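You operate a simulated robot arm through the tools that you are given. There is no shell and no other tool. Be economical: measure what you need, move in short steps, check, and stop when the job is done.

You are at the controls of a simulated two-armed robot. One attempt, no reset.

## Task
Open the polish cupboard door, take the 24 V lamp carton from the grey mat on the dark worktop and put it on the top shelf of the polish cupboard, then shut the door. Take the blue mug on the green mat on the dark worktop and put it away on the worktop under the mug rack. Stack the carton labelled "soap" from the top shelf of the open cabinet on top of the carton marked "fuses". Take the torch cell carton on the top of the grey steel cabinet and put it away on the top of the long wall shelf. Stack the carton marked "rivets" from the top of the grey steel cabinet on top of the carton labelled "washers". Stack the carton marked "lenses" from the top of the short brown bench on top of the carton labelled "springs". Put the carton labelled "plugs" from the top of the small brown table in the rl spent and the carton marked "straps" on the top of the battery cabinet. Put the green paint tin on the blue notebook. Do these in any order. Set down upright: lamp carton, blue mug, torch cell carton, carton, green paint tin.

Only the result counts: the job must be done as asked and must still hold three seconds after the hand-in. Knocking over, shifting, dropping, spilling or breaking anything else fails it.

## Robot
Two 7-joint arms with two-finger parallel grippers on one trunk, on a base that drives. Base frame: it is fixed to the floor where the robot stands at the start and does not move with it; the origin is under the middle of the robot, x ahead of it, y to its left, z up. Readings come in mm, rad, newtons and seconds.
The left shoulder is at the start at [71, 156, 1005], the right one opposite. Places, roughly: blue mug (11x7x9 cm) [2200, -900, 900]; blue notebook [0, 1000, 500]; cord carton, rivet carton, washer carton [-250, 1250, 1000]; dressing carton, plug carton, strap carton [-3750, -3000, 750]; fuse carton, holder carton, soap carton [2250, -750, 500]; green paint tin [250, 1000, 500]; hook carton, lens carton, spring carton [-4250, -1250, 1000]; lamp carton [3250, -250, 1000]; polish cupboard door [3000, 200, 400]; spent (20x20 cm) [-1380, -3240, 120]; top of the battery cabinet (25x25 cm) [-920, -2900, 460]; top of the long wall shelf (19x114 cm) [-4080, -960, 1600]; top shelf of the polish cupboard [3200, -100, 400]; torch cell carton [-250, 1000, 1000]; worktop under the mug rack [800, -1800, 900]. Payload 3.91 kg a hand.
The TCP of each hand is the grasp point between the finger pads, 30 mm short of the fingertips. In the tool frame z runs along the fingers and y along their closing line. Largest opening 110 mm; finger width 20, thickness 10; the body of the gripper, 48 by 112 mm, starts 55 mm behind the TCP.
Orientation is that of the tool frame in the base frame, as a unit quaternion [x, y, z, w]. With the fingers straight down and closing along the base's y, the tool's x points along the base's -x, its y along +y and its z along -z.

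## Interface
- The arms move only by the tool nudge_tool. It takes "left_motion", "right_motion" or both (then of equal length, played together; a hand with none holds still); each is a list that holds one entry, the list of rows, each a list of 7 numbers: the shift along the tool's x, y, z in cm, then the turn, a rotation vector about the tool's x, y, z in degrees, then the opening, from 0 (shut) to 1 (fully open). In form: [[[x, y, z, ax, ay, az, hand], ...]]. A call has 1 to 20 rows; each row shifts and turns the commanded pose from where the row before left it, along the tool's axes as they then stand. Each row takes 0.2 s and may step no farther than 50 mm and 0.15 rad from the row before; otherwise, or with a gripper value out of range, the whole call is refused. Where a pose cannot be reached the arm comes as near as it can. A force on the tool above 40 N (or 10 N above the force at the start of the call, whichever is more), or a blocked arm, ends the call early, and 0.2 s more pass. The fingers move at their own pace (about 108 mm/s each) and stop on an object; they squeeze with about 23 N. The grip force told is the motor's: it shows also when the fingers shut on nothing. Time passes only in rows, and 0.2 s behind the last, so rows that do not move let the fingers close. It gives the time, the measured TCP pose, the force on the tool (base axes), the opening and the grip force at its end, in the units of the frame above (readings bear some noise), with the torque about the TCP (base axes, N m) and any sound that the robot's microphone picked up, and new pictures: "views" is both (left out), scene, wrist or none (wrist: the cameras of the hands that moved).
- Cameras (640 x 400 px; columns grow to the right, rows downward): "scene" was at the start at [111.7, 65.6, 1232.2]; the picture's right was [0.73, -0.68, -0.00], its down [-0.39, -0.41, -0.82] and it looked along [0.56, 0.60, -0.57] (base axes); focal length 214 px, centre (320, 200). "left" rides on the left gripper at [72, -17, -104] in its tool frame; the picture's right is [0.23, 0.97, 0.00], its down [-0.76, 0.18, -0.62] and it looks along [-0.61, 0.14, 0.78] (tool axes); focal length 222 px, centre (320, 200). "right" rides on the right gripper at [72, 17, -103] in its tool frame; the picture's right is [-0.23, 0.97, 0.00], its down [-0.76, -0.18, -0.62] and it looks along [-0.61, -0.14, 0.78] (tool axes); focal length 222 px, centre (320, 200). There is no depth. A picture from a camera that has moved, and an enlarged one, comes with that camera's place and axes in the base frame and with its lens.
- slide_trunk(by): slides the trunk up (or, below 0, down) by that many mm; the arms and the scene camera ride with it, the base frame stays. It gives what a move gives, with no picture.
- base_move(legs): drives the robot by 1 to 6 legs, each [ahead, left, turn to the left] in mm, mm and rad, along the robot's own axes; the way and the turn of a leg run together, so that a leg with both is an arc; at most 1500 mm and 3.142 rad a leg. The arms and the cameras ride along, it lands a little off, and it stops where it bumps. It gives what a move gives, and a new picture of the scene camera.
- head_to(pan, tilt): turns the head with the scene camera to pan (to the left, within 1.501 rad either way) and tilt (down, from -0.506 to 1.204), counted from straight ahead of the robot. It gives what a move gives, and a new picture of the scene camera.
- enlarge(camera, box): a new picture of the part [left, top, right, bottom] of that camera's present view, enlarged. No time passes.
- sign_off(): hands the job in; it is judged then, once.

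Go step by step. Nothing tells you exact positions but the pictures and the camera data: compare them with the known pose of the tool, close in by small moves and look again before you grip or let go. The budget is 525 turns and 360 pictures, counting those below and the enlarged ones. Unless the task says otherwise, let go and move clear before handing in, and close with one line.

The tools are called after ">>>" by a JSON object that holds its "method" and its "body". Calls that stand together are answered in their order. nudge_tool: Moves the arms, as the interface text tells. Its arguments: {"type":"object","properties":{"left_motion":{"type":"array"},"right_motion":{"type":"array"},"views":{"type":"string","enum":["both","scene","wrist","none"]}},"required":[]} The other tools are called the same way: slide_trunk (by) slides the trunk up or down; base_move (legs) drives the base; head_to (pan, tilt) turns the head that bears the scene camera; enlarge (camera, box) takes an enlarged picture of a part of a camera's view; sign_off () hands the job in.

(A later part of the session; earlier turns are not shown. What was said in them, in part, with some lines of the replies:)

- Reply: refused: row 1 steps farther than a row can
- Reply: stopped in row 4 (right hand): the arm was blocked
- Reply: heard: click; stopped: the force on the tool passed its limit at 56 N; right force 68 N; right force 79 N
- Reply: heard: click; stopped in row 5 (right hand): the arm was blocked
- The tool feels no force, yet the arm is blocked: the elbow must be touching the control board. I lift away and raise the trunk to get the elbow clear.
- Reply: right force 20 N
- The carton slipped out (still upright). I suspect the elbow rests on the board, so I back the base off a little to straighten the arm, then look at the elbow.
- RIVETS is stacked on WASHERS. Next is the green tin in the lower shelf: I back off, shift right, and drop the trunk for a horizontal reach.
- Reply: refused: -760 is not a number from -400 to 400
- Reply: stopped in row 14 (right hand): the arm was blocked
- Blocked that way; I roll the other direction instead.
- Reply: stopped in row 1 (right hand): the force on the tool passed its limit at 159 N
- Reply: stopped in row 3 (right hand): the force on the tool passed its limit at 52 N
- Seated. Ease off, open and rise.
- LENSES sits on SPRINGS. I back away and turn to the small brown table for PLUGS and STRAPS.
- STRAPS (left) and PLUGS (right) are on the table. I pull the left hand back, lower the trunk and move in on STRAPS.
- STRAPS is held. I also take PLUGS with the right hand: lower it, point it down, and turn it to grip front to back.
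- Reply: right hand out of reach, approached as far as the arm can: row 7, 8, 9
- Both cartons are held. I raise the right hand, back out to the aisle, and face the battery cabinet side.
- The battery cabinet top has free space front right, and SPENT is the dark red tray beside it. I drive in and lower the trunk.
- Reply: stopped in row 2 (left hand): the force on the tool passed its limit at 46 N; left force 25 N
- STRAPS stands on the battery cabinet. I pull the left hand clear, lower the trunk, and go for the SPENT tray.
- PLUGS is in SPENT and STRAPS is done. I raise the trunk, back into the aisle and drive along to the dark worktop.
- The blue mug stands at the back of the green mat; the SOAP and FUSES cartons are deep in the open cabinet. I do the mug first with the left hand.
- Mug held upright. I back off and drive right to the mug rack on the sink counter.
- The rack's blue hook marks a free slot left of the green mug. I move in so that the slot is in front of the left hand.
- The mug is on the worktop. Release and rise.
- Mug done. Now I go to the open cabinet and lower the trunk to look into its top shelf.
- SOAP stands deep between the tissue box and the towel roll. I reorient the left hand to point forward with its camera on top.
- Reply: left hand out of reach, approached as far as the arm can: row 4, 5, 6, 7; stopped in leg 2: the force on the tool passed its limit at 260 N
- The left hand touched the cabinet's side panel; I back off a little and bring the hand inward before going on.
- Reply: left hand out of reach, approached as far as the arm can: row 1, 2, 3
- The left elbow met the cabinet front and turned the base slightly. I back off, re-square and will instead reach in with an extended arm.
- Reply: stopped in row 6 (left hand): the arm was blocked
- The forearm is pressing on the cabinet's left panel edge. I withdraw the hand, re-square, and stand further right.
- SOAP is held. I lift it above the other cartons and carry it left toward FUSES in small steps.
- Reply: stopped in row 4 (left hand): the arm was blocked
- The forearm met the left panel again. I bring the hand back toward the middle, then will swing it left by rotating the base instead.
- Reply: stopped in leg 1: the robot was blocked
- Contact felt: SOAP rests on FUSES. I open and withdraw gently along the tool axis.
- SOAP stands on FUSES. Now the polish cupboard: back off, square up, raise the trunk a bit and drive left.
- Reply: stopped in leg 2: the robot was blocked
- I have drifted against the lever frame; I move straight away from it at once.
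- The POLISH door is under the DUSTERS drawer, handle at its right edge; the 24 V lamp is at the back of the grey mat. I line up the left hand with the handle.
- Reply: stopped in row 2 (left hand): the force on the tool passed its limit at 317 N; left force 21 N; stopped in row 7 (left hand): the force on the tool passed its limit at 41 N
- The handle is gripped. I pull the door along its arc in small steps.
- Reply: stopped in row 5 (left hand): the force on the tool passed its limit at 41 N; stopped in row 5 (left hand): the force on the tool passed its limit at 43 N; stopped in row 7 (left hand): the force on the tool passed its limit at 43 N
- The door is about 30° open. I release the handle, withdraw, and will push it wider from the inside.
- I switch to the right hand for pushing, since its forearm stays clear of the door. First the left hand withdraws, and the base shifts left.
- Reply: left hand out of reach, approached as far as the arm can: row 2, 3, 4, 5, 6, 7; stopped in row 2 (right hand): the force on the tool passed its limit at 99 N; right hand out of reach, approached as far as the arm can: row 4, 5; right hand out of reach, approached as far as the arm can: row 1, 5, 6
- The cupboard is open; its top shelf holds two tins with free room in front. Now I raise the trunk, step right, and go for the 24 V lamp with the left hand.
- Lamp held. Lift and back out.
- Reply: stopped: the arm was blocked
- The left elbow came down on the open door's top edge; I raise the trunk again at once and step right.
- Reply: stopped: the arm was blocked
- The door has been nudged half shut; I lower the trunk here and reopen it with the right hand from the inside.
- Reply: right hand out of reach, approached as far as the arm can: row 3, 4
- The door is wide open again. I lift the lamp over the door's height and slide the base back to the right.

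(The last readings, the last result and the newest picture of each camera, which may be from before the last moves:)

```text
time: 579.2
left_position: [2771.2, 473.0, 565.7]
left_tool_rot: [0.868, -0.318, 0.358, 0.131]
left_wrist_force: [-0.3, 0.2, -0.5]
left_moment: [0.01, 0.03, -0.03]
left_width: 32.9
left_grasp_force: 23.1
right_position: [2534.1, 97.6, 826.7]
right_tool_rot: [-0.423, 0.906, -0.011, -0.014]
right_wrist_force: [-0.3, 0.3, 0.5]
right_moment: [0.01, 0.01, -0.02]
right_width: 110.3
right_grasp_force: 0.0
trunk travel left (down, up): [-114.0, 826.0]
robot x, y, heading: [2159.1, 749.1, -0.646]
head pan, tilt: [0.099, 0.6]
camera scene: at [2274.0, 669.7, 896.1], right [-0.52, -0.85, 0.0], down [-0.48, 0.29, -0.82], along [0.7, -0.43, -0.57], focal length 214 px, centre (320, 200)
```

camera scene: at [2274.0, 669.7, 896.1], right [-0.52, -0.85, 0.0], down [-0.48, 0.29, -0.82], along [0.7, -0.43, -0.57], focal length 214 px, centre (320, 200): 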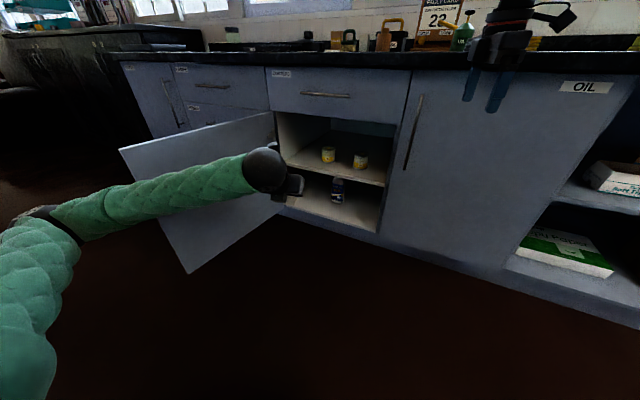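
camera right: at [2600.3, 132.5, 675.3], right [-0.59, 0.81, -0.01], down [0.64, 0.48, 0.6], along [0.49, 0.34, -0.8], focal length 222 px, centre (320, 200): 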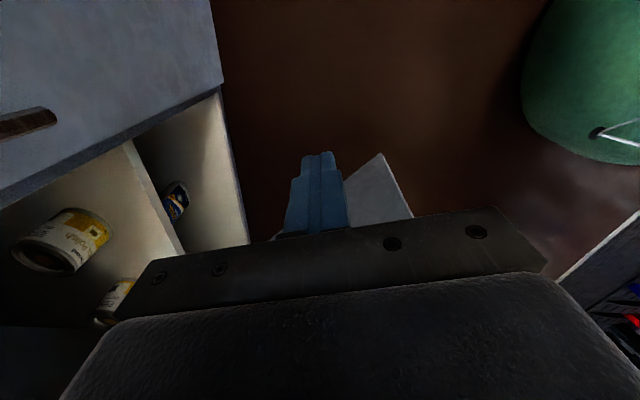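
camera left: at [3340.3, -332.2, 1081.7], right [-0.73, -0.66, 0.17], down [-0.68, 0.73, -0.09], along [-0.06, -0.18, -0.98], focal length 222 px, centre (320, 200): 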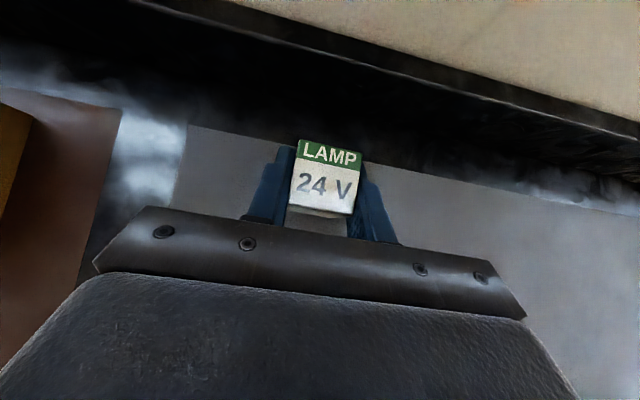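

>>> {"method": "nudge_tool", "body": {"left_motion": [[[-2.1, 3.3, 2.1, 0, 0, 0, 0], [-2.1, 3.3, 2.1, 0, 0, 0, 0], [-2.1, 3.3, 2.1, 0, 0, 0, 0], [0, 3.1, 0, 0, 0, 0, 0], [0, 0, 0, 0, 0, 0, 0]]], "views": "none"}}

>>> {"method": "base_move", "body": {"legs": [[300, 0, 0]]}}

>>> {"method": "enlarge", "body": {"camera": "left", "box": [0, 0, 640, 400]}}

```text
time: 580.4
left_position: [2684.3, 375.4, 475.9]
left_tool_rot: [0.868, -0.319, 0.357, 0.131]
left_wrist_force: [-0.8, 0.9, 0.0]
left_moment: [-0.01, 0.03, 0.03]
left_width: 33.0
left_grasp_force: 22.7
right_position: [2533.8, 98.4, 826.5]
right_tool_rot: [-0.423, 0.906, -0.01, -0.014]
right_wrist_force: [-0.6, -0.2, -0.1]
right_moment: [0.02, -0.01, 0.01]
right_width: 109.9
right_grasp_force: 0.1
trunk travel left (down, up): [-114.0, 826.0]
robot x, y, heading: [2156.7, 746.6, -0.642]
head pan, tilt: [0.099, 0.6]
```

```text
time: 581.8
left_position: [2799.2, 289.8, 475.9]
left_tool_rot: [0.868, -0.318, 0.358, 0.13]
left_wrist_force: [-0.1, 0.6, -0.3]
left_moment: [0.0, 0.01, 0.01]
left_width: 33.2
left_grasp_force: 23.4
right_position: [2645.7, 18.7, 827.2]
right_tool_rot: [-0.423, 0.906, -0.006, -0.019]
right_wrist_force: [-24.6, 19.1, 2.4]
right_moment: [-0.68, -0.87, -0.36]
right_width: 94.5
right_grasp_force: 0.0
trunk travel left (down, up): [-114.0, 826.0]
robot x, y, heading: [2273.4, 660.5, -0.643]
head pan, tilt: [0.099, 0.6]
stopped in leg 1: the force on the tool passed its limit at 194 N (the readings are from after the stop); the commanded pose is now the measured one
camera scene: at [2388.2, 584.4, 896.4], right [-0.52, -0.86, 0.0], down [-0.48, 0.29, -0.83], along [0.71, -0.43, -0.56], focal length 214 px, centre (320, 200)
```

scene: 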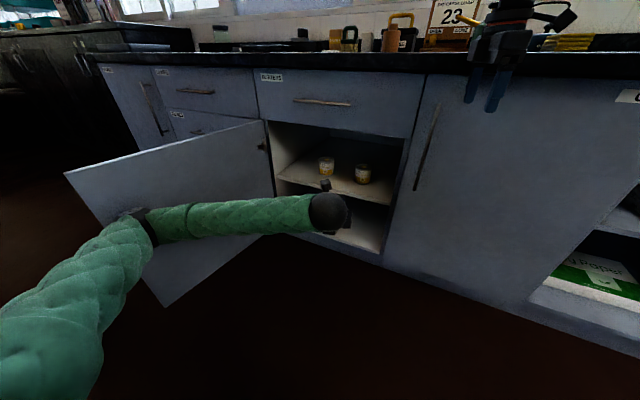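

```text
1.00 times, centred on (320, 200) of left (not enlarged: the box is as wide or as high as the picture)
camera zoom: at [2794.4, 315.3, 600.9], right [-0.51, -0.85, 0.16], down [-0.86, 0.5, -0.09], along [0.0, -0.19, -0.98], focal length 222 px, centre (320, 200)
```

zoom: 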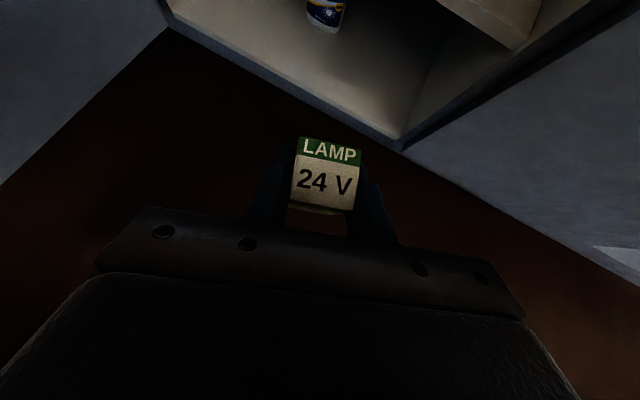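

The right hand touched the counter's front edge. I back off and lift that hand clear.

>>> {"method": "base_move", "body": {"legs": [[-80, 0, 0]]}}

>>> {"method": "nudge_tool", "body": {"right_motion": [[[0, 4, -2, 0, 0, 0, 1], [0, 4, -2, 0, 0, 0, 1], [0, 4, -2, 0, 0, 0, 1], [0, 3, -3, 0, 0, 0, 1], [0, 0, -4.5, 0, 0, 0, 1], [0, 0, -4.5, 0, 0, 0, 1], [0, 0, -4.5, 0, 0, 0, 1], [0, 0, -4.5, 0, 0, 0, 1], [0, 0, -4.5, 0, 0, 0, 1], [0, 0, -4.5, 0, 0, 0, 1], [0, 0, 0, 0, 0, 0, 1]]], "views": "none"}}

```text
time: 582.9
left_position: [2738.7, 338.4, 475.8]
left_tool_rot: [0.869, -0.317, 0.357, 0.131]
left_wrist_force: [0.1, 0.0, -0.3]
left_moment: [0.0, 0.0, 0.0]
left_width: 32.9
left_grasp_force: 22.7
right_position: [2585.2, 64.9, 826.4]
right_tool_rot: [-0.424, 0.905, -0.006, -0.018]
right_wrist_force: [-0.7, 0.4, 0.0]
right_moment: [-0.01, 0.0, 0.02]
right_width: 109.9
right_grasp_force: 0.1
trunk travel left (down, up): [-114.0, 826.0]
robot x, y, heading: [2209.7, 707.0, -0.64]
head pan, tilt: [0.099, 0.6]
camera scene: at [2326.3, 631.1, 896.3], right [-0.52, -0.86, 0.0], down [-0.48, 0.29, -0.82], along [0.71, -0.43, -0.57], focal length 214 px, centre (320, 200)
```

scene: 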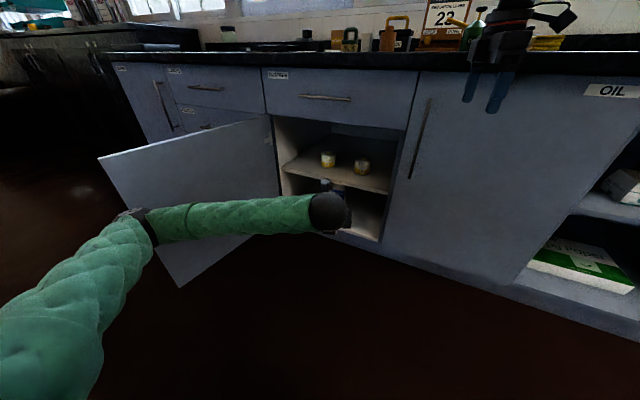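

```text
time: 585.3
left_position: [2738.0, 337.8, 475.2]
left_tool_rot: [0.869, -0.318, 0.357, 0.13]
left_wrist_force: [0.0, -0.4, -0.4]
left_moment: [-0.01, -0.04, 0.02]
left_width: 32.9
left_grasp_force: 23.2
right_position: [2475.4, 171.0, 1168.7]
right_tool_rot: [-0.424, 0.906, -0.007, -0.016]
right_wrist_force: [0.3, -0.3, 0.7]
right_moment: [-0.03, 0.02, -0.01]
right_width: 110.0
right_grasp_force: 0.1
right hand out of reach, approached as far as the arm can: row 10
trunk travel left (down, up): [-114.0, 826.0]
robot x, y, heading: [2212.5, 703.7, -0.639]
head pan, tilt: [0.099, 0.6]
```

>>> {"method": "base_move", "body": {"legs": [[275, 0, 0]]}}

>>> {"method": "enlarge", "body": {"camera": "left", "box": [0, 0, 640, 400]}}

```text
time: 586.5
left_position: [2804.5, 287.1, 470.4]
left_tool_rot: [0.873, -0.314, 0.353, 0.124]
left_wrist_force: [-0.2, 0.2, -0.5]
left_moment: [-0.03, -0.01, 0.0]
left_width: 32.9
left_grasp_force: 23.4
right_position: [2545.1, 115.2, 1168.6]
right_tool_rot: [-0.429, 0.903, -0.008, -0.013]
right_wrist_force: [-0.3, 0.3, -0.7]
right_moment: [0.0, 0.02, 0.03]
right_width: 110.0
right_grasp_force: 0.1
trunk travel left (down, up): [-114.0, 826.0]
robot x, y, heading: [2280.1, 651.0, -0.632]
head pan, tilt: [0.099, 0.6]
stopped in leg 1: the robot was blocked; the commanded pose is now the measured one
camera scene: at [2392.3, 575.6, 897.5], right [-0.51, -0.86, 0.0], down [-0.48, 0.29, -0.83], along [0.71, -0.42, -0.56], focal length 214 px, centre (320, 200)
```

scene: 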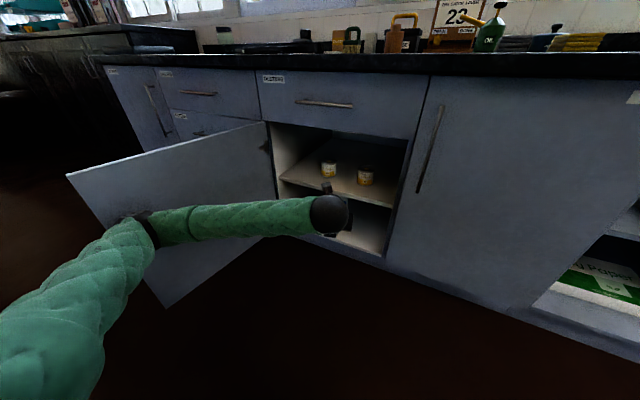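

```text
1.00 times, centred on (320, 200) of left (not enlarged: the box is as wide or as high as the picture)
camera zoom: at [2801.9, 310.9, 594.7], right [-0.49, -0.86, 0.15], down [-0.87, 0.49, -0.08], along [-0.01, -0.17, -0.98], focal length 222 px, centre (320, 200)
```

zoom: 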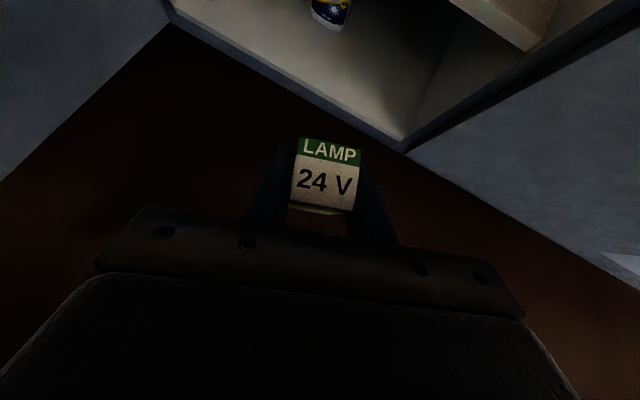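

>>> {"method": "base_move", "body": {"legs": [[-110, 0, 0]]}}

>>> {"method": "nudge_tool", "body": {"left_motion": [[[2.95, 0, 2.8, 0, 0, 0, 0], [2.95, 0, 2.8, 0, 0, 0, 0], [2.95, 0, 2.8, 0, 0, 0, 0], [2.95, 0, 2.8, 0, 0, 0, 0], [2.95, 0, 2.8, 0, 0, 0, 0], [2.95, 0, 2.8, 0, 0, 0, 0], [0, 0, 0, 0, 0, 0, 0]]], "views": "both"}}

```text
time: 587.7
left_position: [2719.2, 351.2, 466.1]
left_tool_rot: [0.873, -0.314, 0.35, 0.126]
left_wrist_force: [-0.1, -0.1, -0.2]
left_moment: [-0.02, 0.01, 0.01]
left_width: 33.1
left_grasp_force: 23.2
right_position: [2461.3, 182.2, 1166.3]
right_tool_rot: [-0.429, 0.903, -0.007, -0.016]
right_wrist_force: [0.0, -0.5, 0.5]
right_moment: [0.0, -0.02, -0.04]
right_width: 110.2
right_grasp_force: 0.0
trunk travel left (down, up): [-114.0, 826.0]
robot x, y, heading: [2191.9, 715.8, -0.632]
head pan, tilt: [0.099, 0.6]
camera scene: at [2308.4, 641.2, 896.3], right [-0.51, -0.86, 0.0], down [-0.49, 0.29, -0.83], along [0.71, -0.42, -0.56], focal length 214 px, centre (320, 200)
```

scene: 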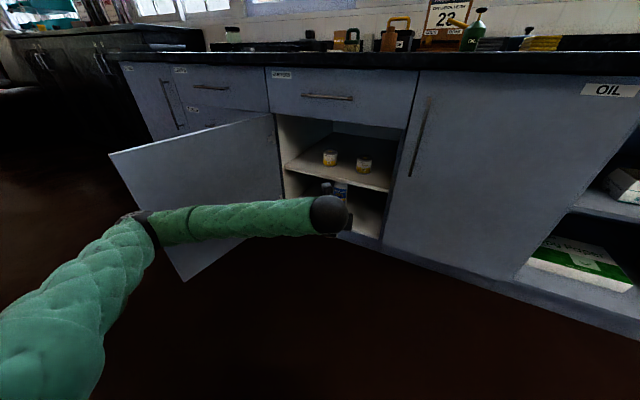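

```text
time: 589.3
left_position: [2909.7, 194.5, 467.7]
left_tool_rot: [0.874, -0.314, 0.35, 0.127]
left_wrist_force: [0.9, 0.2, -1.0]
left_moment: [0.01, 0.02, 0.03]
left_width: 33.1
left_grasp_force: 23.0
right_position: [2462.5, 181.7, 1166.7]
right_tool_rot: [-0.429, 0.903, -0.007, -0.016]
right_wrist_force: [0.1, -0.5, -0.2]
right_moment: [0.0, 0.01, 0.01]
right_width: 109.8
right_grasp_force: 0.0
trunk travel left (down, up): [-114.0, 826.0]
robot x, y, heading: [2194.1, 716.0, -0.633]
head pan, tilt: [0.099, 0.6]
camera scene: at [2308.7, 640.9, 896.1], right [-0.51, -0.86, 0.0], down [-0.49, 0.29, -0.82], along [0.71, -0.42, -0.57], focal length 214 px, centre (320, 200)
camera left: at [2906.2, 218.8, 592.6], right [-0.49, -0.86, 0.16], down [-0.87, 0.49, -0.08], along [-0.01, -0.17, -0.98], focal length 222 px, centre (320, 200)
```

scene: 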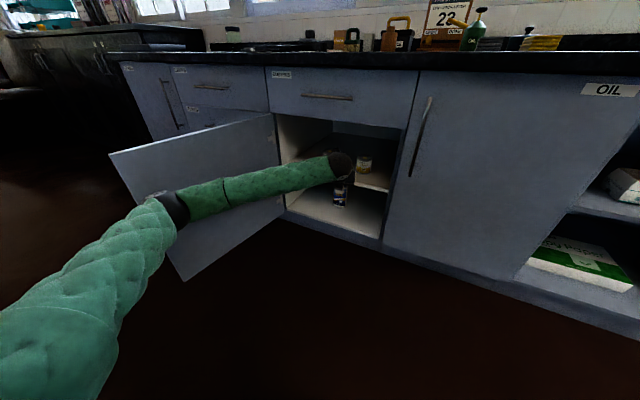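
left: 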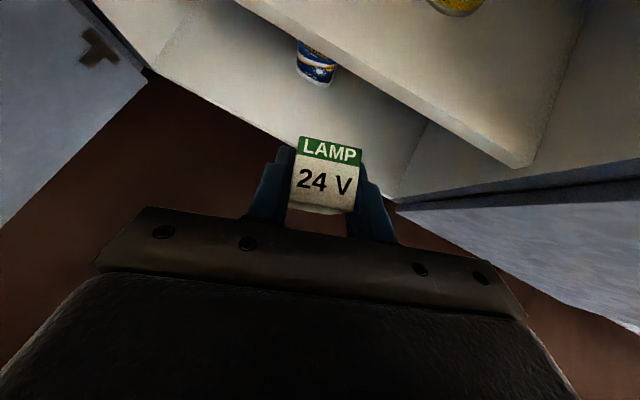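

>>> {"method": "nudge_tool", "body": {"left_motion": [[[2.3, 0, -2.2, 0, 0, 0, 0], [0.9, 0, -0.9, 0, 0, 0, 0], [2.15, 0, 2.1, 0, 0, 0, 0], [0, 0, 0, 0, 0, 0, 0]]], "views": "both"}}

```text
time: 590.3
left_position: [2930.8, 176.5, 511.1]
left_tool_rot: [0.874, -0.314, 0.35, 0.126]
left_wrist_force: [0.3, 0.0, -0.4]
left_moment: [-0.02, -0.03, 0.06]
left_width: 32.9
left_grasp_force: 23.1
right_position: [2462.4, 180.6, 1165.5]
right_tool_rot: [-0.429, 0.903, -0.006, -0.016]
right_wrist_force: [0.0, 0.0, -0.6]
right_moment: [-0.01, -0.01, -0.02]
right_width: 110.1
right_grasp_force: 0.1
trunk travel left (down, up): [-114.0, 826.0]
robot x, y, heading: [2190.3, 711.3, -0.63]
head pan, tilt: [0.099, 0.6]
camera scene: at [2308.7, 640.9, 896.1], right [-0.51, -0.86, 0.0], down [-0.49, 0.29, -0.82], along [0.71, -0.42, -0.57], focal length 214 px, centre (320, 200)
camera left: at [2928.2, 200.2, 635.7], right [-0.49, -0.86, 0.16], down [-0.87, 0.49, -0.08], along [-0.01, -0.17, -0.98], focal length 222 px, centre (320, 200)
```

scene: 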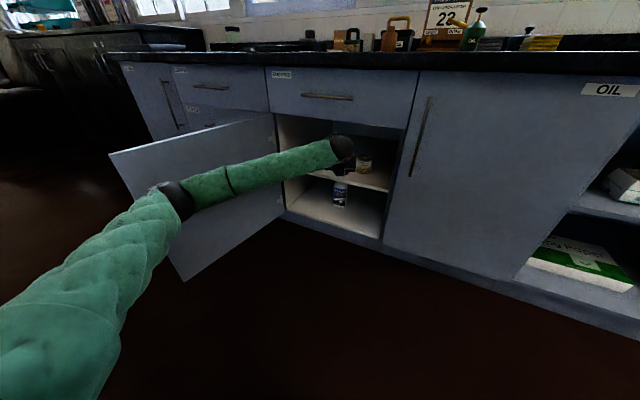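
left: 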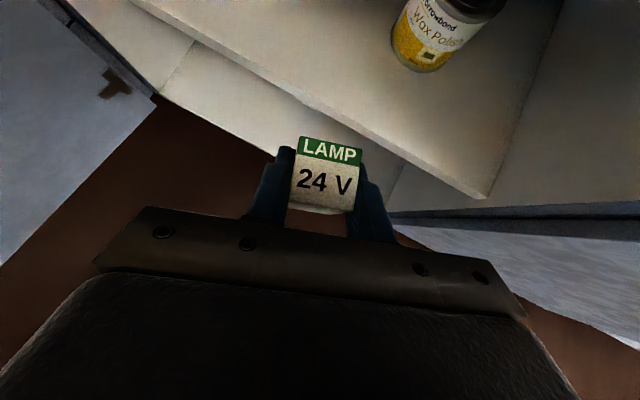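

>>> {"method": "nudge_tool", "body": {"left_motion": [[[2.95, 0, 2.85, 0, 0, 0, 0], [2.95, 0, 2.85, 0, 0, 0, 0], [2.95, 0, 2.85, 0, 0, 0, 0], [2.6, -0.2, 2.5, 0, 0, 0, 0], [0, 0, 0, 0, 0, 0, 0]]], "views": "both"}}

```text
time: 591.5
left_position: [3057.3, 75.6, 509.2]
left_tool_rot: [0.874, -0.313, 0.35, 0.127]
left_wrist_force: [0.5, 0.5, -0.7]
left_moment: [-0.01, 0.05, -0.04]
left_width: 32.8
left_grasp_force: 22.7
right_position: [2463.7, 181.3, 1166.7]
right_tool_rot: [-0.429, 0.903, -0.007, -0.017]
right_wrist_force: [0.0, -0.4, 0.7]
right_moment: [0.0, 0.01, -0.07]
right_width: 110.0
right_grasp_force: 0.1
trunk travel left (down, up): [-114.0, 826.0]
robot x, y, heading: [2190.5, 714.2, -0.627]
head pan, tilt: [0.099, 0.6]
camera scene: at [2308.7, 640.9, 896.1], right [-0.51, -0.86, 0.0], down [-0.49, 0.29, -0.82], along [0.71, -0.42, -0.57], focal length 214 px, centre (320, 200)
camera left: at [3053.3, 99.9, 634.3], right [-0.49, -0.86, 0.16], down [-0.87, 0.49, -0.08], along [-0.01, -0.17, -0.98], focal length 222 px, centre (320, 200)
```

scene: 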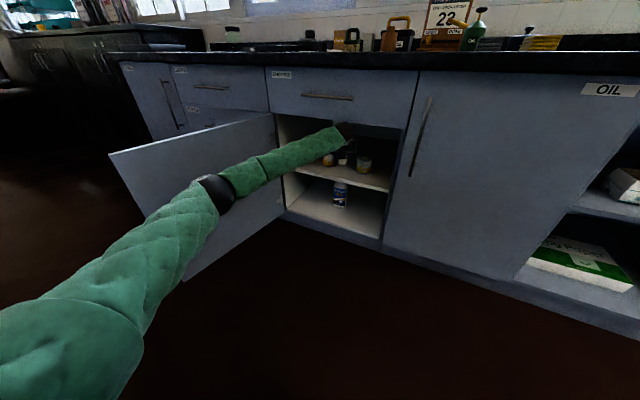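
left: 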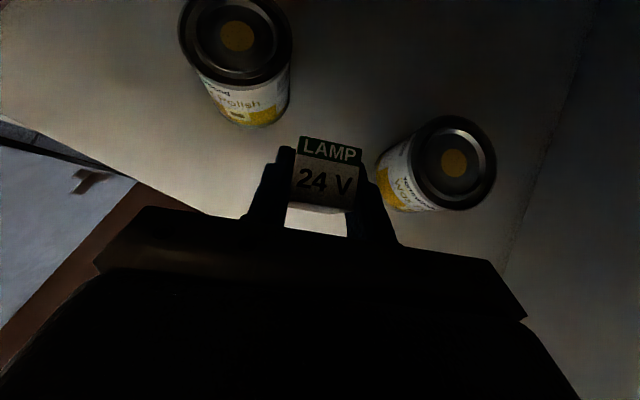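

>>> {"method": "nudge_tool", "body": {"left_motion": [[[-1.03, 0, 1.08, 0, 0, 0, 0], [-1.03, 0, 1.08, 0, 0, 0, 0], [0, 0, 0, 0, 0, 0, 0]]], "views": "none"}}

>>> {"method": "nudge_tool", "body": {"left_motion": [[[-0.35, 0, 0.36, 0, 0, 0, 0], [-0.35, 0, 0.36, 0, 0, 0, 0], [0, 0, 0, 0, 0, 0, 0]]], "views": "wrist"}}

```text
time: 592.3
left_position: [3057.7, 75.8, 479.9]
left_tool_rot: [0.874, -0.314, 0.349, 0.127]
left_wrist_force: [-0.2, 0.1, 0.2]
left_moment: [-0.03, 0.01, 0.0]
left_width: 33.0
left_grasp_force: 22.9
right_position: [2461.4, 182.2, 1167.4]
right_tool_rot: [-0.428, 0.903, -0.006, -0.016]
right_wrist_force: [0.1, 0.4, 0.2]
right_moment: [0.03, -0.01, -0.01]
right_width: 110.2
right_grasp_force: 0.1
trunk travel left (down, up): [-114.0, 826.0]
robot x, y, heading: [2192.8, 714.3, -0.63]
head pan, tilt: [0.099, 0.6]
```

```text
time: 593.1
left_position: [3057.0, 75.4, 469.8]
left_tool_rot: [0.874, -0.313, 0.35, 0.126]
left_wrist_force: [-1.1, -0.2, -0.7]
left_moment: [0.03, 0.0, -0.01]
left_width: 33.1
left_grasp_force: 23.1
right_position: [2462.1, 181.4, 1168.4]
right_tool_rot: [-0.429, 0.903, -0.007, -0.017]
right_wrist_force: [0.9, 0.5, 0.5]
right_moment: [0.01, -0.01, 0.0]
right_width: 109.8
right_grasp_force: 0.0
trunk travel left (down, up): [-114.0, 826.0]
robot x, y, heading: [2188.8, 715.0, -0.632]
head pan, tilt: [0.099, 0.6]
camera left: at [3053.5, 99.6, 594.3], right [-0.49, -0.86, 0.16], down [-0.87, 0.49, -0.08], along [-0.01, -0.17, -0.98], focal length 222 px, centre (320, 200)
```

left: 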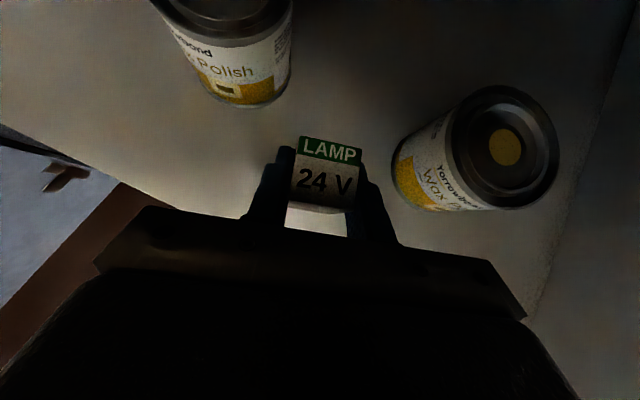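

>>> {"method": "nudge_tool", "body": {"left_motion": [[[-0.35, 0, 0.36, 0, 0, 0, 0], [-0.35, 0, 0.36, 0, 0, 0, 0], [0, 0, 0, 0, 0, 0, 0]]], "views": "none"}}

>>> {"method": "nudge_tool", "body": {"left_motion": [[[-0.35, 0, 0.36, 0, 0, 0, 0], [0, 0, 0, 0, 0, 0, 0]]], "views": "none"}}

```text
time: 593.9
left_position: [3057.5, 75.3, 459.3]
left_tool_rot: [0.873, -0.313, 0.351, 0.126]
left_wrist_force: [0.7, -1.0, -0.6]
left_moment: [-0.01, 0.02, 0.03]
left_width: 33.1
left_grasp_force: 22.7
right_position: [2463.3, 182.0, 1166.7]
right_tool_rot: [-0.429, 0.903, -0.006, -0.017]
right_wrist_force: [-0.3, 0.1, 0.1]
right_moment: [0.01, -0.02, 0.0]
right_width: 109.9
right_grasp_force: 0.0
trunk travel left (down, up): [-114.0, 826.0]
robot x, y, heading: [2188.3, 716.2, -0.633]
head pan, tilt: [0.099, 0.6]
```

```text
time: 594.5
left_position: [3055.2, 76.6, 458.9]
left_tool_rot: [0.873, -0.313, 0.352, 0.127]
left_wrist_force: [1.3, -1.2, 14.1]
left_moment: [-0.21, -0.31, 0.01]
left_width: 32.8
left_grasp_force: 22.8
right_position: [2461.1, 181.9, 1167.2]
right_tool_rot: [-0.429, 0.903, -0.007, -0.016]
right_wrist_force: [0.8, 0.4, -0.1]
right_moment: [-0.01, 0.01, 0.04]
right_width: 109.9
right_grasp_force: 0.1
trunk travel left (down, up): [-114.0, 826.0]
robot x, y, heading: [2190.3, 716.3, -0.629]
head pan, tilt: [0.099, 0.6]
```

Contact on the shelf. I ease, open and withdraw along the tool axis.

>>> {"method": "nudge_tool", "body": {"left_motion": [[[0.12, 0, -0.12, 0, 0, 0, 0], [0, 0, 0, 0, 0, 0, 0.42], [0, 0, 0, 0, 0, 0, 0.5], [0, 0, -1, 0, 0, 0, 0.5], [0, 0, -2, 0, 0, 0, 0.5], [0, 0, -3, 0, 0, 0, 0.5], [0, 0, -1, 0, 0, 0, 0.5], [0, 0, 0, 0, 0, 0, 0.5]]], "views": "both"}}

```text
time: 596.3
left_position: [3018.2, 108.2, 507.3]
left_tool_rot: [0.873, -0.314, 0.35, 0.127]
left_wrist_force: [0.9, -0.1, -0.1]
left_moment: [0.01, -0.03, -0.03]
left_width: 55.0
left_grasp_force: 0.2
right_position: [2461.9, 181.7, 1166.2]
right_tool_rot: [-0.428, 0.904, -0.006, -0.017]
right_wrist_force: [0.2, 0.1, 0.3]
right_moment: [-0.01, 0.0, -0.02]
right_width: 110.0
right_grasp_force: 0.0
trunk travel left (down, up): [-114.0, 826.0]
robot x, y, heading: [2193.4, 718.6, -0.629]
head pan, tilt: [0.099, 0.6]
camera scene: at [2308.7, 640.9, 896.1], right [-0.51, -0.86, 0.0], down [-0.49, 0.29, -0.82], along [0.71, -0.42, -0.57], focal length 214 px, centre (320, 200)
camera left: at [3014.9, 132.0, 632.4], right [-0.49, -0.86, 0.16], down [-0.87, 0.49, -0.08], along [-0.01, -0.17, -0.98], focal length 222 px, centre (320, 200)
```

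scene: 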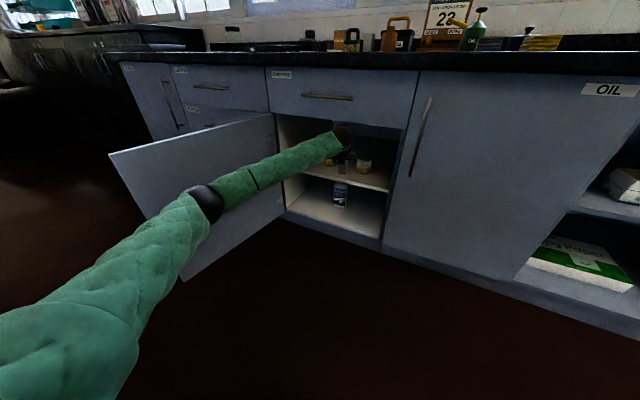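
left: 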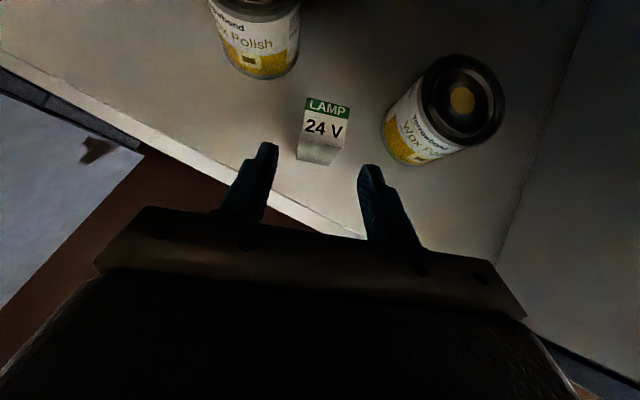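

The lamp stands upright on the top shelf. I retract the arm, raise it above the door, and drive round to the door's outer side.

>>> {"method": "nudge_tool", "body": {"left_motion": [[[-2.95, 0, -2.85, 0, 0, 0, 0.5], [-2.95, 0, -2.85, 0, 0, 0, 0.5], [-2.95, 0, -2.85, 0, 0, 0, 0.3], [-2.95, 0, -2.85, 0, 0, 0, 0], [-2.95, 0, -2.85, 0, 0, 0, 0], [-2.95, 0, -2.85, 0, 0, 0, 0], [-2.95, 0, -2.85, 0, 0, 0, 0], [-2.95, 0, -2.85, 0, 0, 0, 0], [2.8, 0, -2.9, 0, 0, 0, 0], [2.8, 0, -2.9, 0, 0, 0, 0], [2.8, 0, -2.9, 0, 0, 0, 0], [2.8, 0, -2.9, 0, 0, 0, 0], [2.8, 0, -2.9, 0, 0, 0, 0], [2.8, 0, -2.9, 0, 0, 0, 0], [2.8, 0, -2.9, 0, 0, 0, 0], [2.8, 0, -2.9, 0, 0, 0, 0], [0, 0, 0, 0, 0, 0, 0]]], "views": "scene"}}

>>> {"method": "enlarge", "body": {"camera": "scene", "box": [264, 110, 424, 210]}}

```text
time: 599.9
left_position: [2767.9, 315.0, 831.3]
left_tool_rot: [0.874, -0.314, 0.35, 0.126]
left_wrist_force: [-0.3, -0.8, 0.0]
left_moment: [0.0, 0.04, -0.01]
left_width: 0.0
left_grasp_force: 22.7
right_position: [2462.2, 181.5, 1166.3]
right_tool_rot: [-0.429, 0.903, -0.007, -0.016]
right_wrist_force: [0.4, -0.3, 0.5]
right_moment: [0.02, 0.03, 0.01]
right_width: 110.1
right_grasp_force: 0.0
trunk travel left (down, up): [-114.0, 826.0]
robot x, y, heading: [2191.6, 713.7, -0.628]
head pan, tilt: [0.099, 0.6]
camera scene: at [2308.6, 641.0, 896.1], right [-0.51, -0.86, 0.0], down [-0.49, 0.29, -0.82], along [0.71, -0.42, -0.57], focal length 214 px, centre (320, 200)
```

scene: 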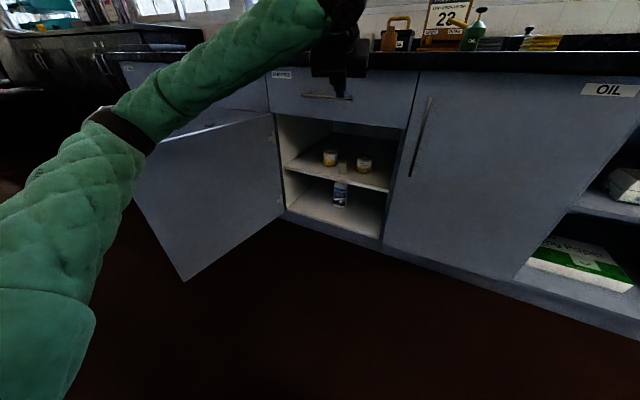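

```text
4.00 times, centred on (344, 160) of scene
camera zoom: at [2308.6, 641.0, 896.1], right [-0.51, -0.86, 0.0], down [-0.49, 0.29, -0.82], along [0.71, -0.42, -0.57], focal length 858 px, centre (224, 360)
```

zoom: 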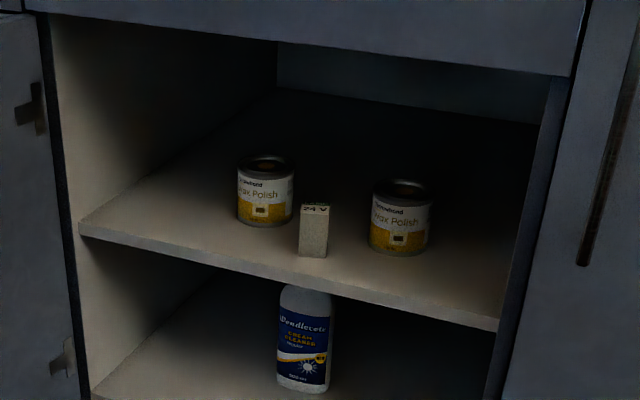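

>>> {"method": "slide_trunk", "body": {"by": 200}}

>>> {"method": "base_move", "body": {"legs": [[-60, 0, 0], [180, 770, 0], [0, 0, -0.378]]}}

>>> {"method": "head_to", "body": {"pan": 0.1, "tilt": 0.7}}

```text
time: 602.0
left_position: [2768.5, 314.9, 1030.0]
left_tool_rot: [0.874, -0.314, 0.349, 0.126]
left_wrist_force: [-0.4, -0.3, -0.5]
left_moment: [0.01, -0.02, -0.01]
left_width: 0.1
left_grasp_force: 22.9
right_position: [2462.1, 181.1, 1366.8]
right_tool_rot: [-0.429, 0.903, -0.007, -0.016]
right_wrist_force: [-0.1, -0.8, -0.2]
right_moment: [0.02, 0.01, -0.05]
right_width: 109.9
right_grasp_force: 0.1
trunk travel left (down, up): [-314.0, 626.0]
robot x, y, heading: [2187.2, 713.7, -0.626]
head pan, tilt: [0.099, 0.6]
```

```text
time: 608.0
left_position: [3139.4, 703.2, 1031.4]
left_tool_rot: [0.803, -0.467, 0.321, 0.187]
left_wrist_force: [-0.3, 0.7, 0.8]
left_moment: [0.04, -0.02, -0.02]
left_width: 0.0
left_grasp_force: 23.2
right_position: [2807.9, 685.9, 1366.9]
right_tool_rot: [-0.259, 0.966, -0.004, -0.016]
right_wrist_force: [-0.3, 0.7, -1.3]
right_moment: [-0.01, 0.0, -0.03]
right_width: 109.9
right_grasp_force: 0.0
trunk travel left (down, up): [-314.0, 626.0]
robot x, y, heading: [2742.2, 1281.7, -0.992]
head pan, tilt: [0.099, 0.6]
camera scene: at [2826.0, 1170.2, 1096.2], right [-0.78, -0.63, 0.0], down [-0.35, 0.44, -0.82], along [0.52, -0.64, -0.57], focal length 214 px, centre (320, 200)
```

scene: 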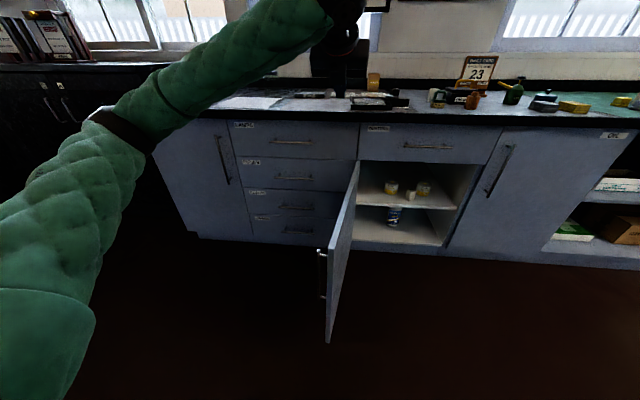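

```text
time: 608.7
left_position: [3140.3, 703.1, 1031.3]
left_tool_rot: [0.803, -0.465, 0.322, 0.188]
left_wrist_force: [0.3, -0.1, 0.5]
left_moment: [0.01, 0.04, -0.02]
left_width: 0.0
left_grasp_force: 23.0
right_position: [2807.5, 686.8, 1367.1]
right_tool_rot: [-0.259, 0.966, -0.004, -0.017]
right_wrist_force: [-0.1, -0.2, -0.1]
right_moment: [0.01, -0.03, -0.01]
right_width: 109.9
right_grasp_force: 0.0
trunk travel left (down, up): [-314.0, 626.0]
robot x, y, heading: [2743.5, 1281.6, -0.993]
head pan, tilt: [0.099, 0.7]
camera scene: at [2824.4, 1173.1, 1087.5], right [-0.78, -0.63, 0.0], down [-0.4, 0.5, -0.76], along [0.48, -0.6, -0.64], focal length 214 px, centre (320, 200)
```

scene: 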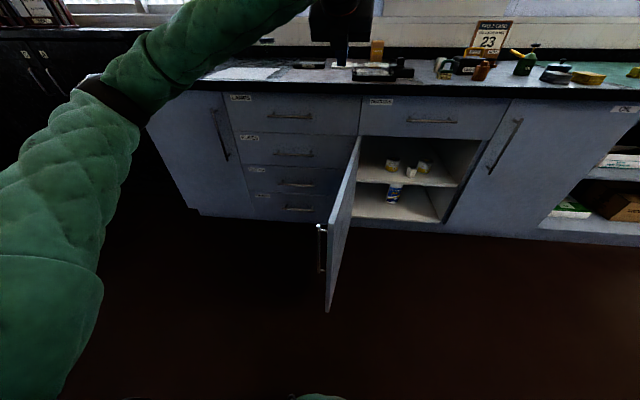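

>>> {"method": "nudge_tool", "body": {"left_motion": [[[0, -4, 0, 0, 0, 0, 0], [0, -4, 0, 0, 0, 0, 0], [0, -4, 0, 0, 0, 0, 0], [0, -4, 0, 0, 0, 0, 0], [0, -2, 0, 0, 0, 0, 0], [0, 0, 0, 0, 0, 0, 0]]], "views": "none"}}

>>> {"method": "slide_trunk", "body": {"by": -300}}

>>> {"method": "nudge_tool", "body": {"left_motion": [[[-2.9, 0, 2.93, 0, 0, 0, 0], [-2.9, 0, 2.93, 0, 0, 0, 0], [-2.9, 0, 2.93, 0, 0, 0, 0], [-2.9, 0, 2.93, 0, 0, 0, 0], [-1, 0, 1, 0, 0, 0, 0], [0, 0, 0, 0, 0, 0, 0]]], "views": "scene"}}

```text
time: 610.1
left_position: [3296.2, 790.1, 1029.8]
left_tool_rot: [0.803, -0.466, 0.322, 0.187]
left_wrist_force: [-0.5, 0.0, 0.1]
left_moment: [-0.02, 0.03, 0.04]
left_width: 0.0
left_grasp_force: 23.2
right_position: [2807.6, 686.4, 1366.6]
right_tool_rot: [-0.259, 0.966, -0.003, -0.017]
right_wrist_force: [0.4, 0.2, 1.1]
right_moment: [0.02, -0.02, 0.0]
right_width: 109.9
right_grasp_force: 0.0
trunk travel left (down, up): [-314.0, 626.0]
robot x, y, heading: [2740.7, 1279.3, -0.993]
head pan, tilt: [0.099, 0.7]
```

```text
time: 613.1
left_position: [3296.4, 790.2, 729.2]
left_tool_rot: [0.803, -0.466, 0.321, 0.187]
left_wrist_force: [0.8, -0.5, 0.1]
left_moment: [0.02, 0.0, -0.01]
left_width: 0.0
left_grasp_force: 23.1
right_position: [2807.5, 686.6, 1067.4]
right_tool_rot: [-0.258, 0.966, -0.004, -0.017]
right_wrist_force: [0.1, 0.2, 0.6]
right_moment: [-0.02, -0.02, 0.03]
right_width: 110.2
right_grasp_force: 0.1
trunk travel left (down, up): [-14.0, 926.0]
robot x, y, heading: [2744.8, 1278.0, -0.995]
head pan, tilt: [0.099, 0.7]
```

```text
time: 614.5
left_position: [3294.6, 792.5, 552.8]
left_tool_rot: [0.803, -0.465, 0.322, 0.187]
left_wrist_force: [0.3, -0.7, -0.2]
left_moment: [0.02, -0.01, 0.01]
left_width: 0.3
left_grasp_force: 23.3
right_position: [2806.8, 687.0, 1066.3]
right_tool_rot: [-0.259, 0.966, -0.004, -0.017]
right_wrist_force: [-0.1, 0.2, -0.4]
right_moment: [-0.05, 0.01, 0.0]
right_width: 110.1
right_grasp_force: 0.0
trunk travel left (down, up): [-14.0, 926.0]
robot x, y, heading: [2740.1, 1280.5, -0.993]
head pan, tilt: [0.099, 0.7]
camera scene: at [2824.4, 1173.2, 787.5], right [-0.78, -0.63, 0.0], down [-0.4, 0.5, -0.76], along [0.48, -0.6, -0.64], focal length 214 px, centre (320, 200)
```

scene: 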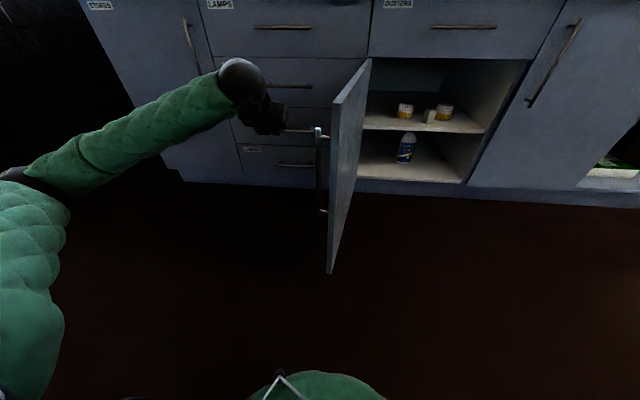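

>>> {"method": "base_move", "body": {"legs": [[0, -450, 0]]}}

```text
time: 617.2
left_position: [2916.2, 546.2, 553.0]
left_tool_rot: [0.803, -0.466, 0.322, 0.187]
left_wrist_force: [-1.0, -1.5, 0.4]
left_moment: [0.0, 0.01, -0.01]
left_width: 0.0
left_grasp_force: 22.7
right_position: [2429.2, 440.7, 1066.9]
right_tool_rot: [-0.258, 0.966, -0.004, -0.018]
right_wrist_force: [-1.7, -0.1, -0.2]
right_moment: [-0.03, -0.01, 0.0]
right_width: 109.9
right_grasp_force: 0.0
trunk travel left (down, up): [-14.0, 926.0]
robot x, y, heading: [2367.2, 1032.9, -0.991]
head pan, tilt: [0.099, 0.7]
camera scene: at [2446.4, 927.1, 787.5], right [-0.78, -0.63, 0.0], down [-0.4, 0.5, -0.76], along [0.48, -0.6, -0.64], focal length 214 px, centre (320, 200)
```

scene: 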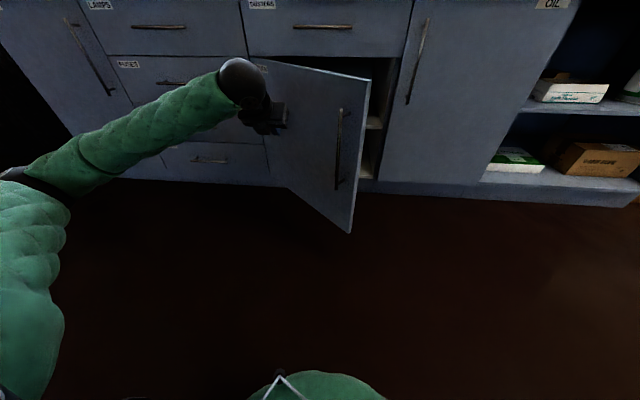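

>>> {"method": "base_move", "body": {"legs": [[0, -170, 0], [200, 0, 0]]}}

```text
time: 619.9
left_position: [2885.8, 283.4, 552.4]
left_tool_rot: [0.803, -0.466, 0.322, 0.187]
left_wrist_force: [-0.2, -0.4, -0.8]
left_moment: [-0.03, 0.01, 0.02]
left_width: 0.2
left_grasp_force: 23.2
right_position: [2398.5, 176.3, 1067.2]
right_tool_rot: [-0.259, 0.966, -0.004, -0.017]
right_wrist_force: [0.8, 0.1, 0.3]
right_moment: [-0.05, 0.02, 0.03]
right_width: 109.9
right_grasp_force: 0.0
trunk travel left (down, up): [-14.0, 926.0]
robot x, y, heading: [2333.6, 768.2, -0.989]
head pan, tilt: [0.099, 0.7]
camera scene: at [2414.1, 662.5, 787.5], right [-0.78, -0.63, 0.0], down [-0.4, 0.5, -0.76], along [0.48, -0.6, -0.64], focal length 214 px, centre (320, 200)
```

scene: 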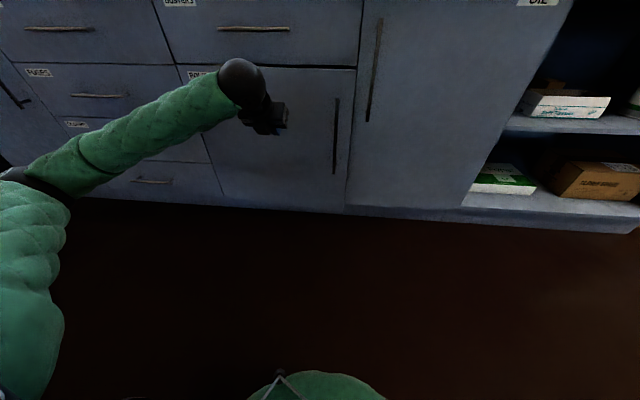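

>>> {"method": "enlarge", "body": {"camera": "scene", "box": [280, 50, 400, 125]}}

>>> {"method": "enlarge", "body": {"camera": "scene", "box": [280, 140, 400, 215]}}

```text
5.33 times, centred on (340, 88) of scene
camera zoom: at [2414.1, 662.5, 787.5], right [-0.78, -0.63, 0.0], down [-0.4, 0.5, -0.76], along [0.48, -0.6, -0.64], focal length 1144 px, centre (213, 800)
```

zoom: 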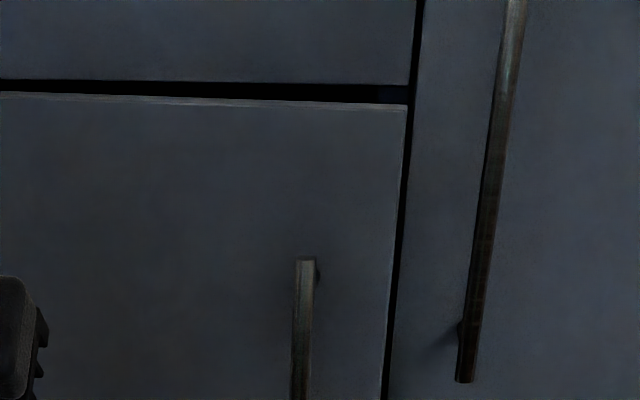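

```text
5.33 times, centred on (340, 178) of scene
camera zoom: at [2414.1, 662.5, 787.5], right [-0.78, -0.63, 0.0], down [-0.4, 0.5, -0.76], along [0.48, -0.6, -0.64], focal length 1144 px, centre (213, 320)
```

zoom: 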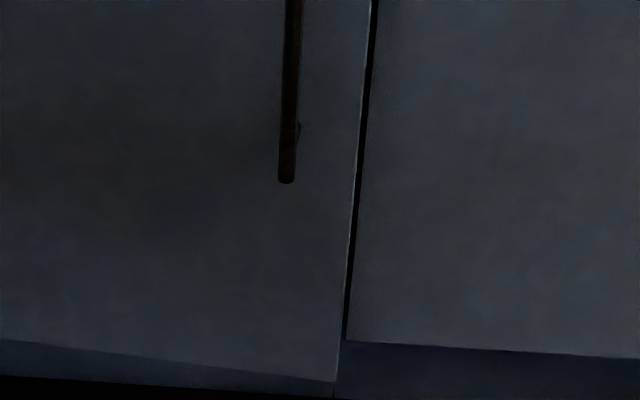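

>>> {"method": "base_move", "body": {"legs": [[110, 0, 0]]}}

>>> {"method": "nudge_tool", "body": {"left_motion": [[[1.4, 0, 1.4, 0, 0, 0, 0], [1.4, 0, 1.4, 0, 0, 0, 0], [1.4, 0, 1.4, 0, 0, 0, 0], [0, 0, 0, 0, 0, 0, 0]]], "views": "scene"}}

```text
time: 621.1
left_position: [2944.9, 192.0, 552.3]
left_tool_rot: [0.803, -0.465, 0.322, 0.187]
left_wrist_force: [0.5, -0.1, 0.0]
left_moment: [0.02, 0.03, -0.01]
left_width: 0.2
left_grasp_force: 23.0
right_position: [2457.7, 85.2, 1066.8]
right_tool_rot: [-0.26, 0.966, -0.004, -0.017]
right_wrist_force: [-1.4, -0.3, 0.0]
right_moment: [0.02, 0.01, -0.02]
right_width: 110.0
right_grasp_force: 0.0
trunk travel left (down, up): [-14.0, 926.0]
robot x, y, heading: [2390.8, 677.0, -0.994]
head pan, tilt: [0.099, 0.7]
camera scene: at [2473.8, 571.4, 787.4], right [-0.78, -0.63, 0.0], down [-0.4, 0.5, -0.76], along [0.48, -0.59, -0.64], focal length 214 px, centre (320, 200)
```

scene: 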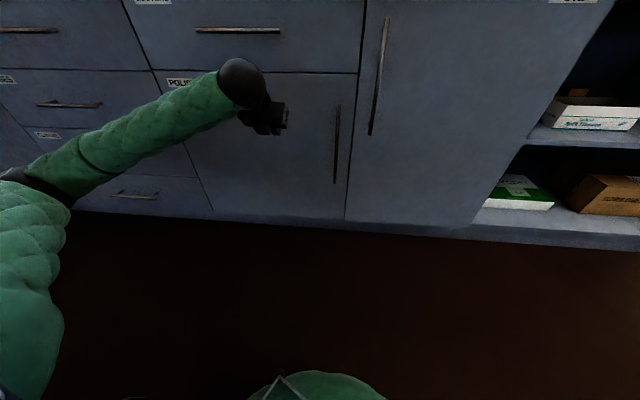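

```text
time: 621.8
left_position: [2967.4, 153.1, 552.0]
left_tool_rot: [0.803, -0.466, 0.321, 0.186]
left_wrist_force: [-2.9, 6.6, 1.9]
left_moment: [0.06, 0.0, 0.03]
left_width: 0.0
left_grasp_force: 23.1
right_position: [2459.2, 84.2, 1066.9]
right_tool_rot: [-0.261, 0.965, -0.003, -0.016]
right_wrist_force: [0.7, -0.7, -1.2]
right_moment: [0.04, -0.02, 0.04]
right_width: 110.0
right_grasp_force: 0.1
trunk travel left (down, up): [-14.0, 926.0]
robot x, y, heading: [2391.7, 677.1, -0.99]
head pan, tilt: [0.099, 0.7]
stopped in row 3 (left hand): the force on the tool passed its limit at 77 N (the readings are from after the stop); the commanded pose is now the measured one
camera scene: at [2473.7, 571.7, 787.6], right [-0.78, -0.63, 0.0], down [-0.41, 0.5, -0.76], along [0.48, -0.59, -0.64], focal length 214 px, centre (320, 200)
```

scene: 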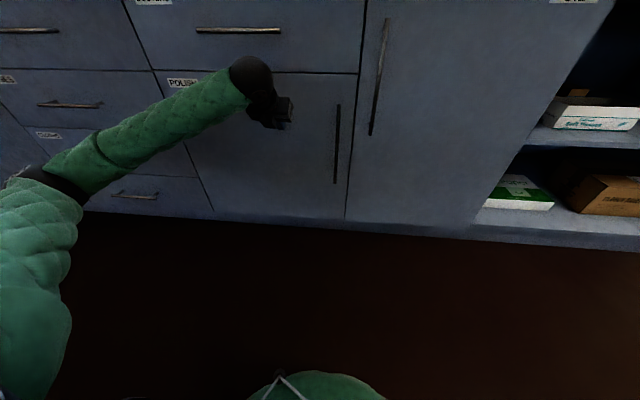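

>>> {"method": "nudge_tool", "body": {"left_motion": [[[-2, 0, -2, 0, 0, 0, 0], [-2.5, 0, -2.5, 0, 0, 0, 0], [-2.9, 0, -2.9, 0, 0, 0, 0], [-2.9, 0, -2.9, 0, 0, 0, 0], [0, 0, 0, 0, 0, 0, 0]]], "views": "none"}}

>>> {"method": "enlarge", "body": {"camera": "scene", "box": [280, 150, 400, 225]}}

>>> {"method": "enlarge", "body": {"camera": "scene", "box": [280, 50, 400, 125]}}

```text
time: 623.0
left_position: [2893.8, 277.4, 556.2]
left_tool_rot: [0.804, -0.466, 0.321, 0.184]
left_wrist_force: [0.5, 1.1, 0.5]
left_moment: [0.03, 0.01, -0.01]
left_width: 0.1
left_grasp_force: 22.8
right_position: [2459.6, 83.0, 1065.7]
right_tool_rot: [-0.26, 0.965, -0.004, -0.018]
right_wrist_force: [-0.1, 0.2, -0.2]
right_moment: [-0.02, 0.02, 0.01]
right_width: 110.0
right_grasp_force: 0.1
trunk travel left (down, up): [-14.0, 926.0]
robot x, y, heading: [2391.7, 678.7, -0.993]
head pan, tilt: [0.099, 0.7]
```

```text
5.33 times, centred on (340, 188) of scene
camera zoom: at [2473.9, 571.6, 787.5], right [-0.78, -0.63, 0.0], down [-0.41, 0.5, -0.76], along [0.48, -0.59, -0.64], focal length 1144 px, centre (213, 267)
```

zoom: 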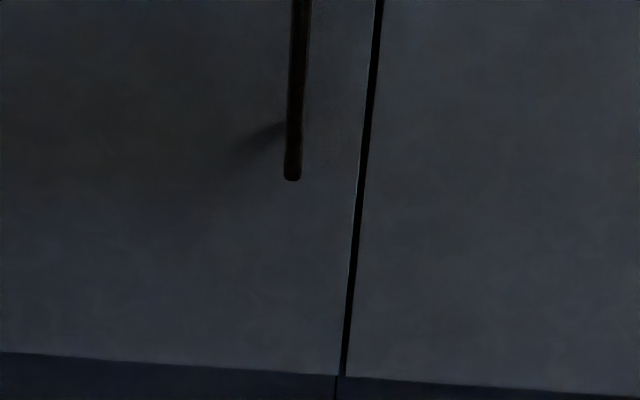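

```text
5.33 times, centred on (340, 88) of scene
camera zoom: at [2473.9, 571.6, 787.5], right [-0.78, -0.63, 0.0], down [-0.41, 0.5, -0.76], along [0.48, -0.59, -0.64], focal length 1144 px, centre (213, 800)
```

zoom: 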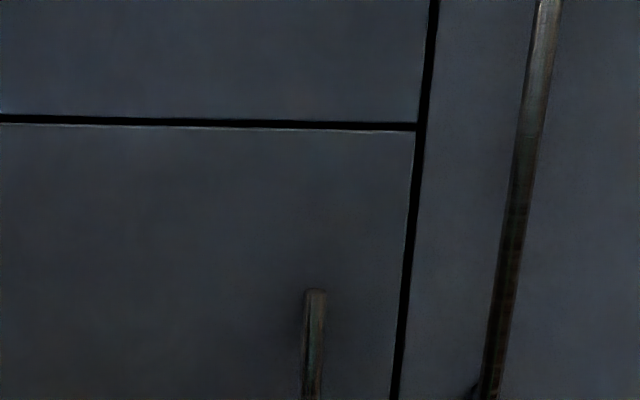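

The door is flush shut. I back clear of it before handing in.

>>> {"method": "base_move", "body": {"legs": [[-250, 0, 0]]}}

```text
time: 624.9
left_position: [2753.4, 491.4, 554.2]
left_tool_rot: [0.803, -0.468, 0.319, 0.186]
left_wrist_force: [-0.5, 0.0, 0.8]
left_moment: [-0.01, -0.01, -0.01]
left_width: 0.3
left_grasp_force: 22.8
right_position: [2317.4, 298.7, 1066.2]
right_tool_rot: [-0.26, 0.965, -0.004, -0.017]
right_wrist_force: [0.3, -1.0, -1.1]
right_moment: [0.08, -0.03, -0.01]
right_width: 109.9
right_grasp_force: 0.1
trunk travel left (down, up): [-14.0, 926.0]
robot x, y, heading: [2249.1, 891.4, -0.988]
head pan, tilt: [0.099, 0.7]
camera scene: at [2333.1, 786.1, 787.6], right [-0.78, -0.63, 0.0], down [-0.4, 0.5, -0.76], along [0.48, -0.6, -0.64], focal length 214 px, centre (320, 200)
```

scene: 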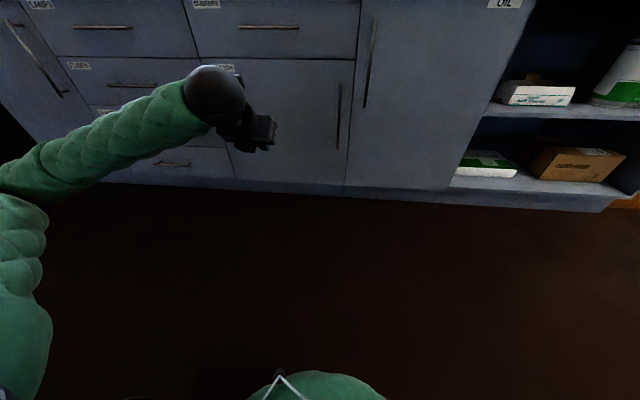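

The polish door is shut and both hands are empty and clear of everything. All the placements are done, so I hand in.

>>> {"method": "sign_off", "body": {}}

```text
The job is handed in.
```

I handed the job in with every placement done, the polish cupboard door shut and both hands clear; along the way the robot bumped the lever frame, the control board and several cabinet edges, and I could not check that the levers and board were left exactly as they were.
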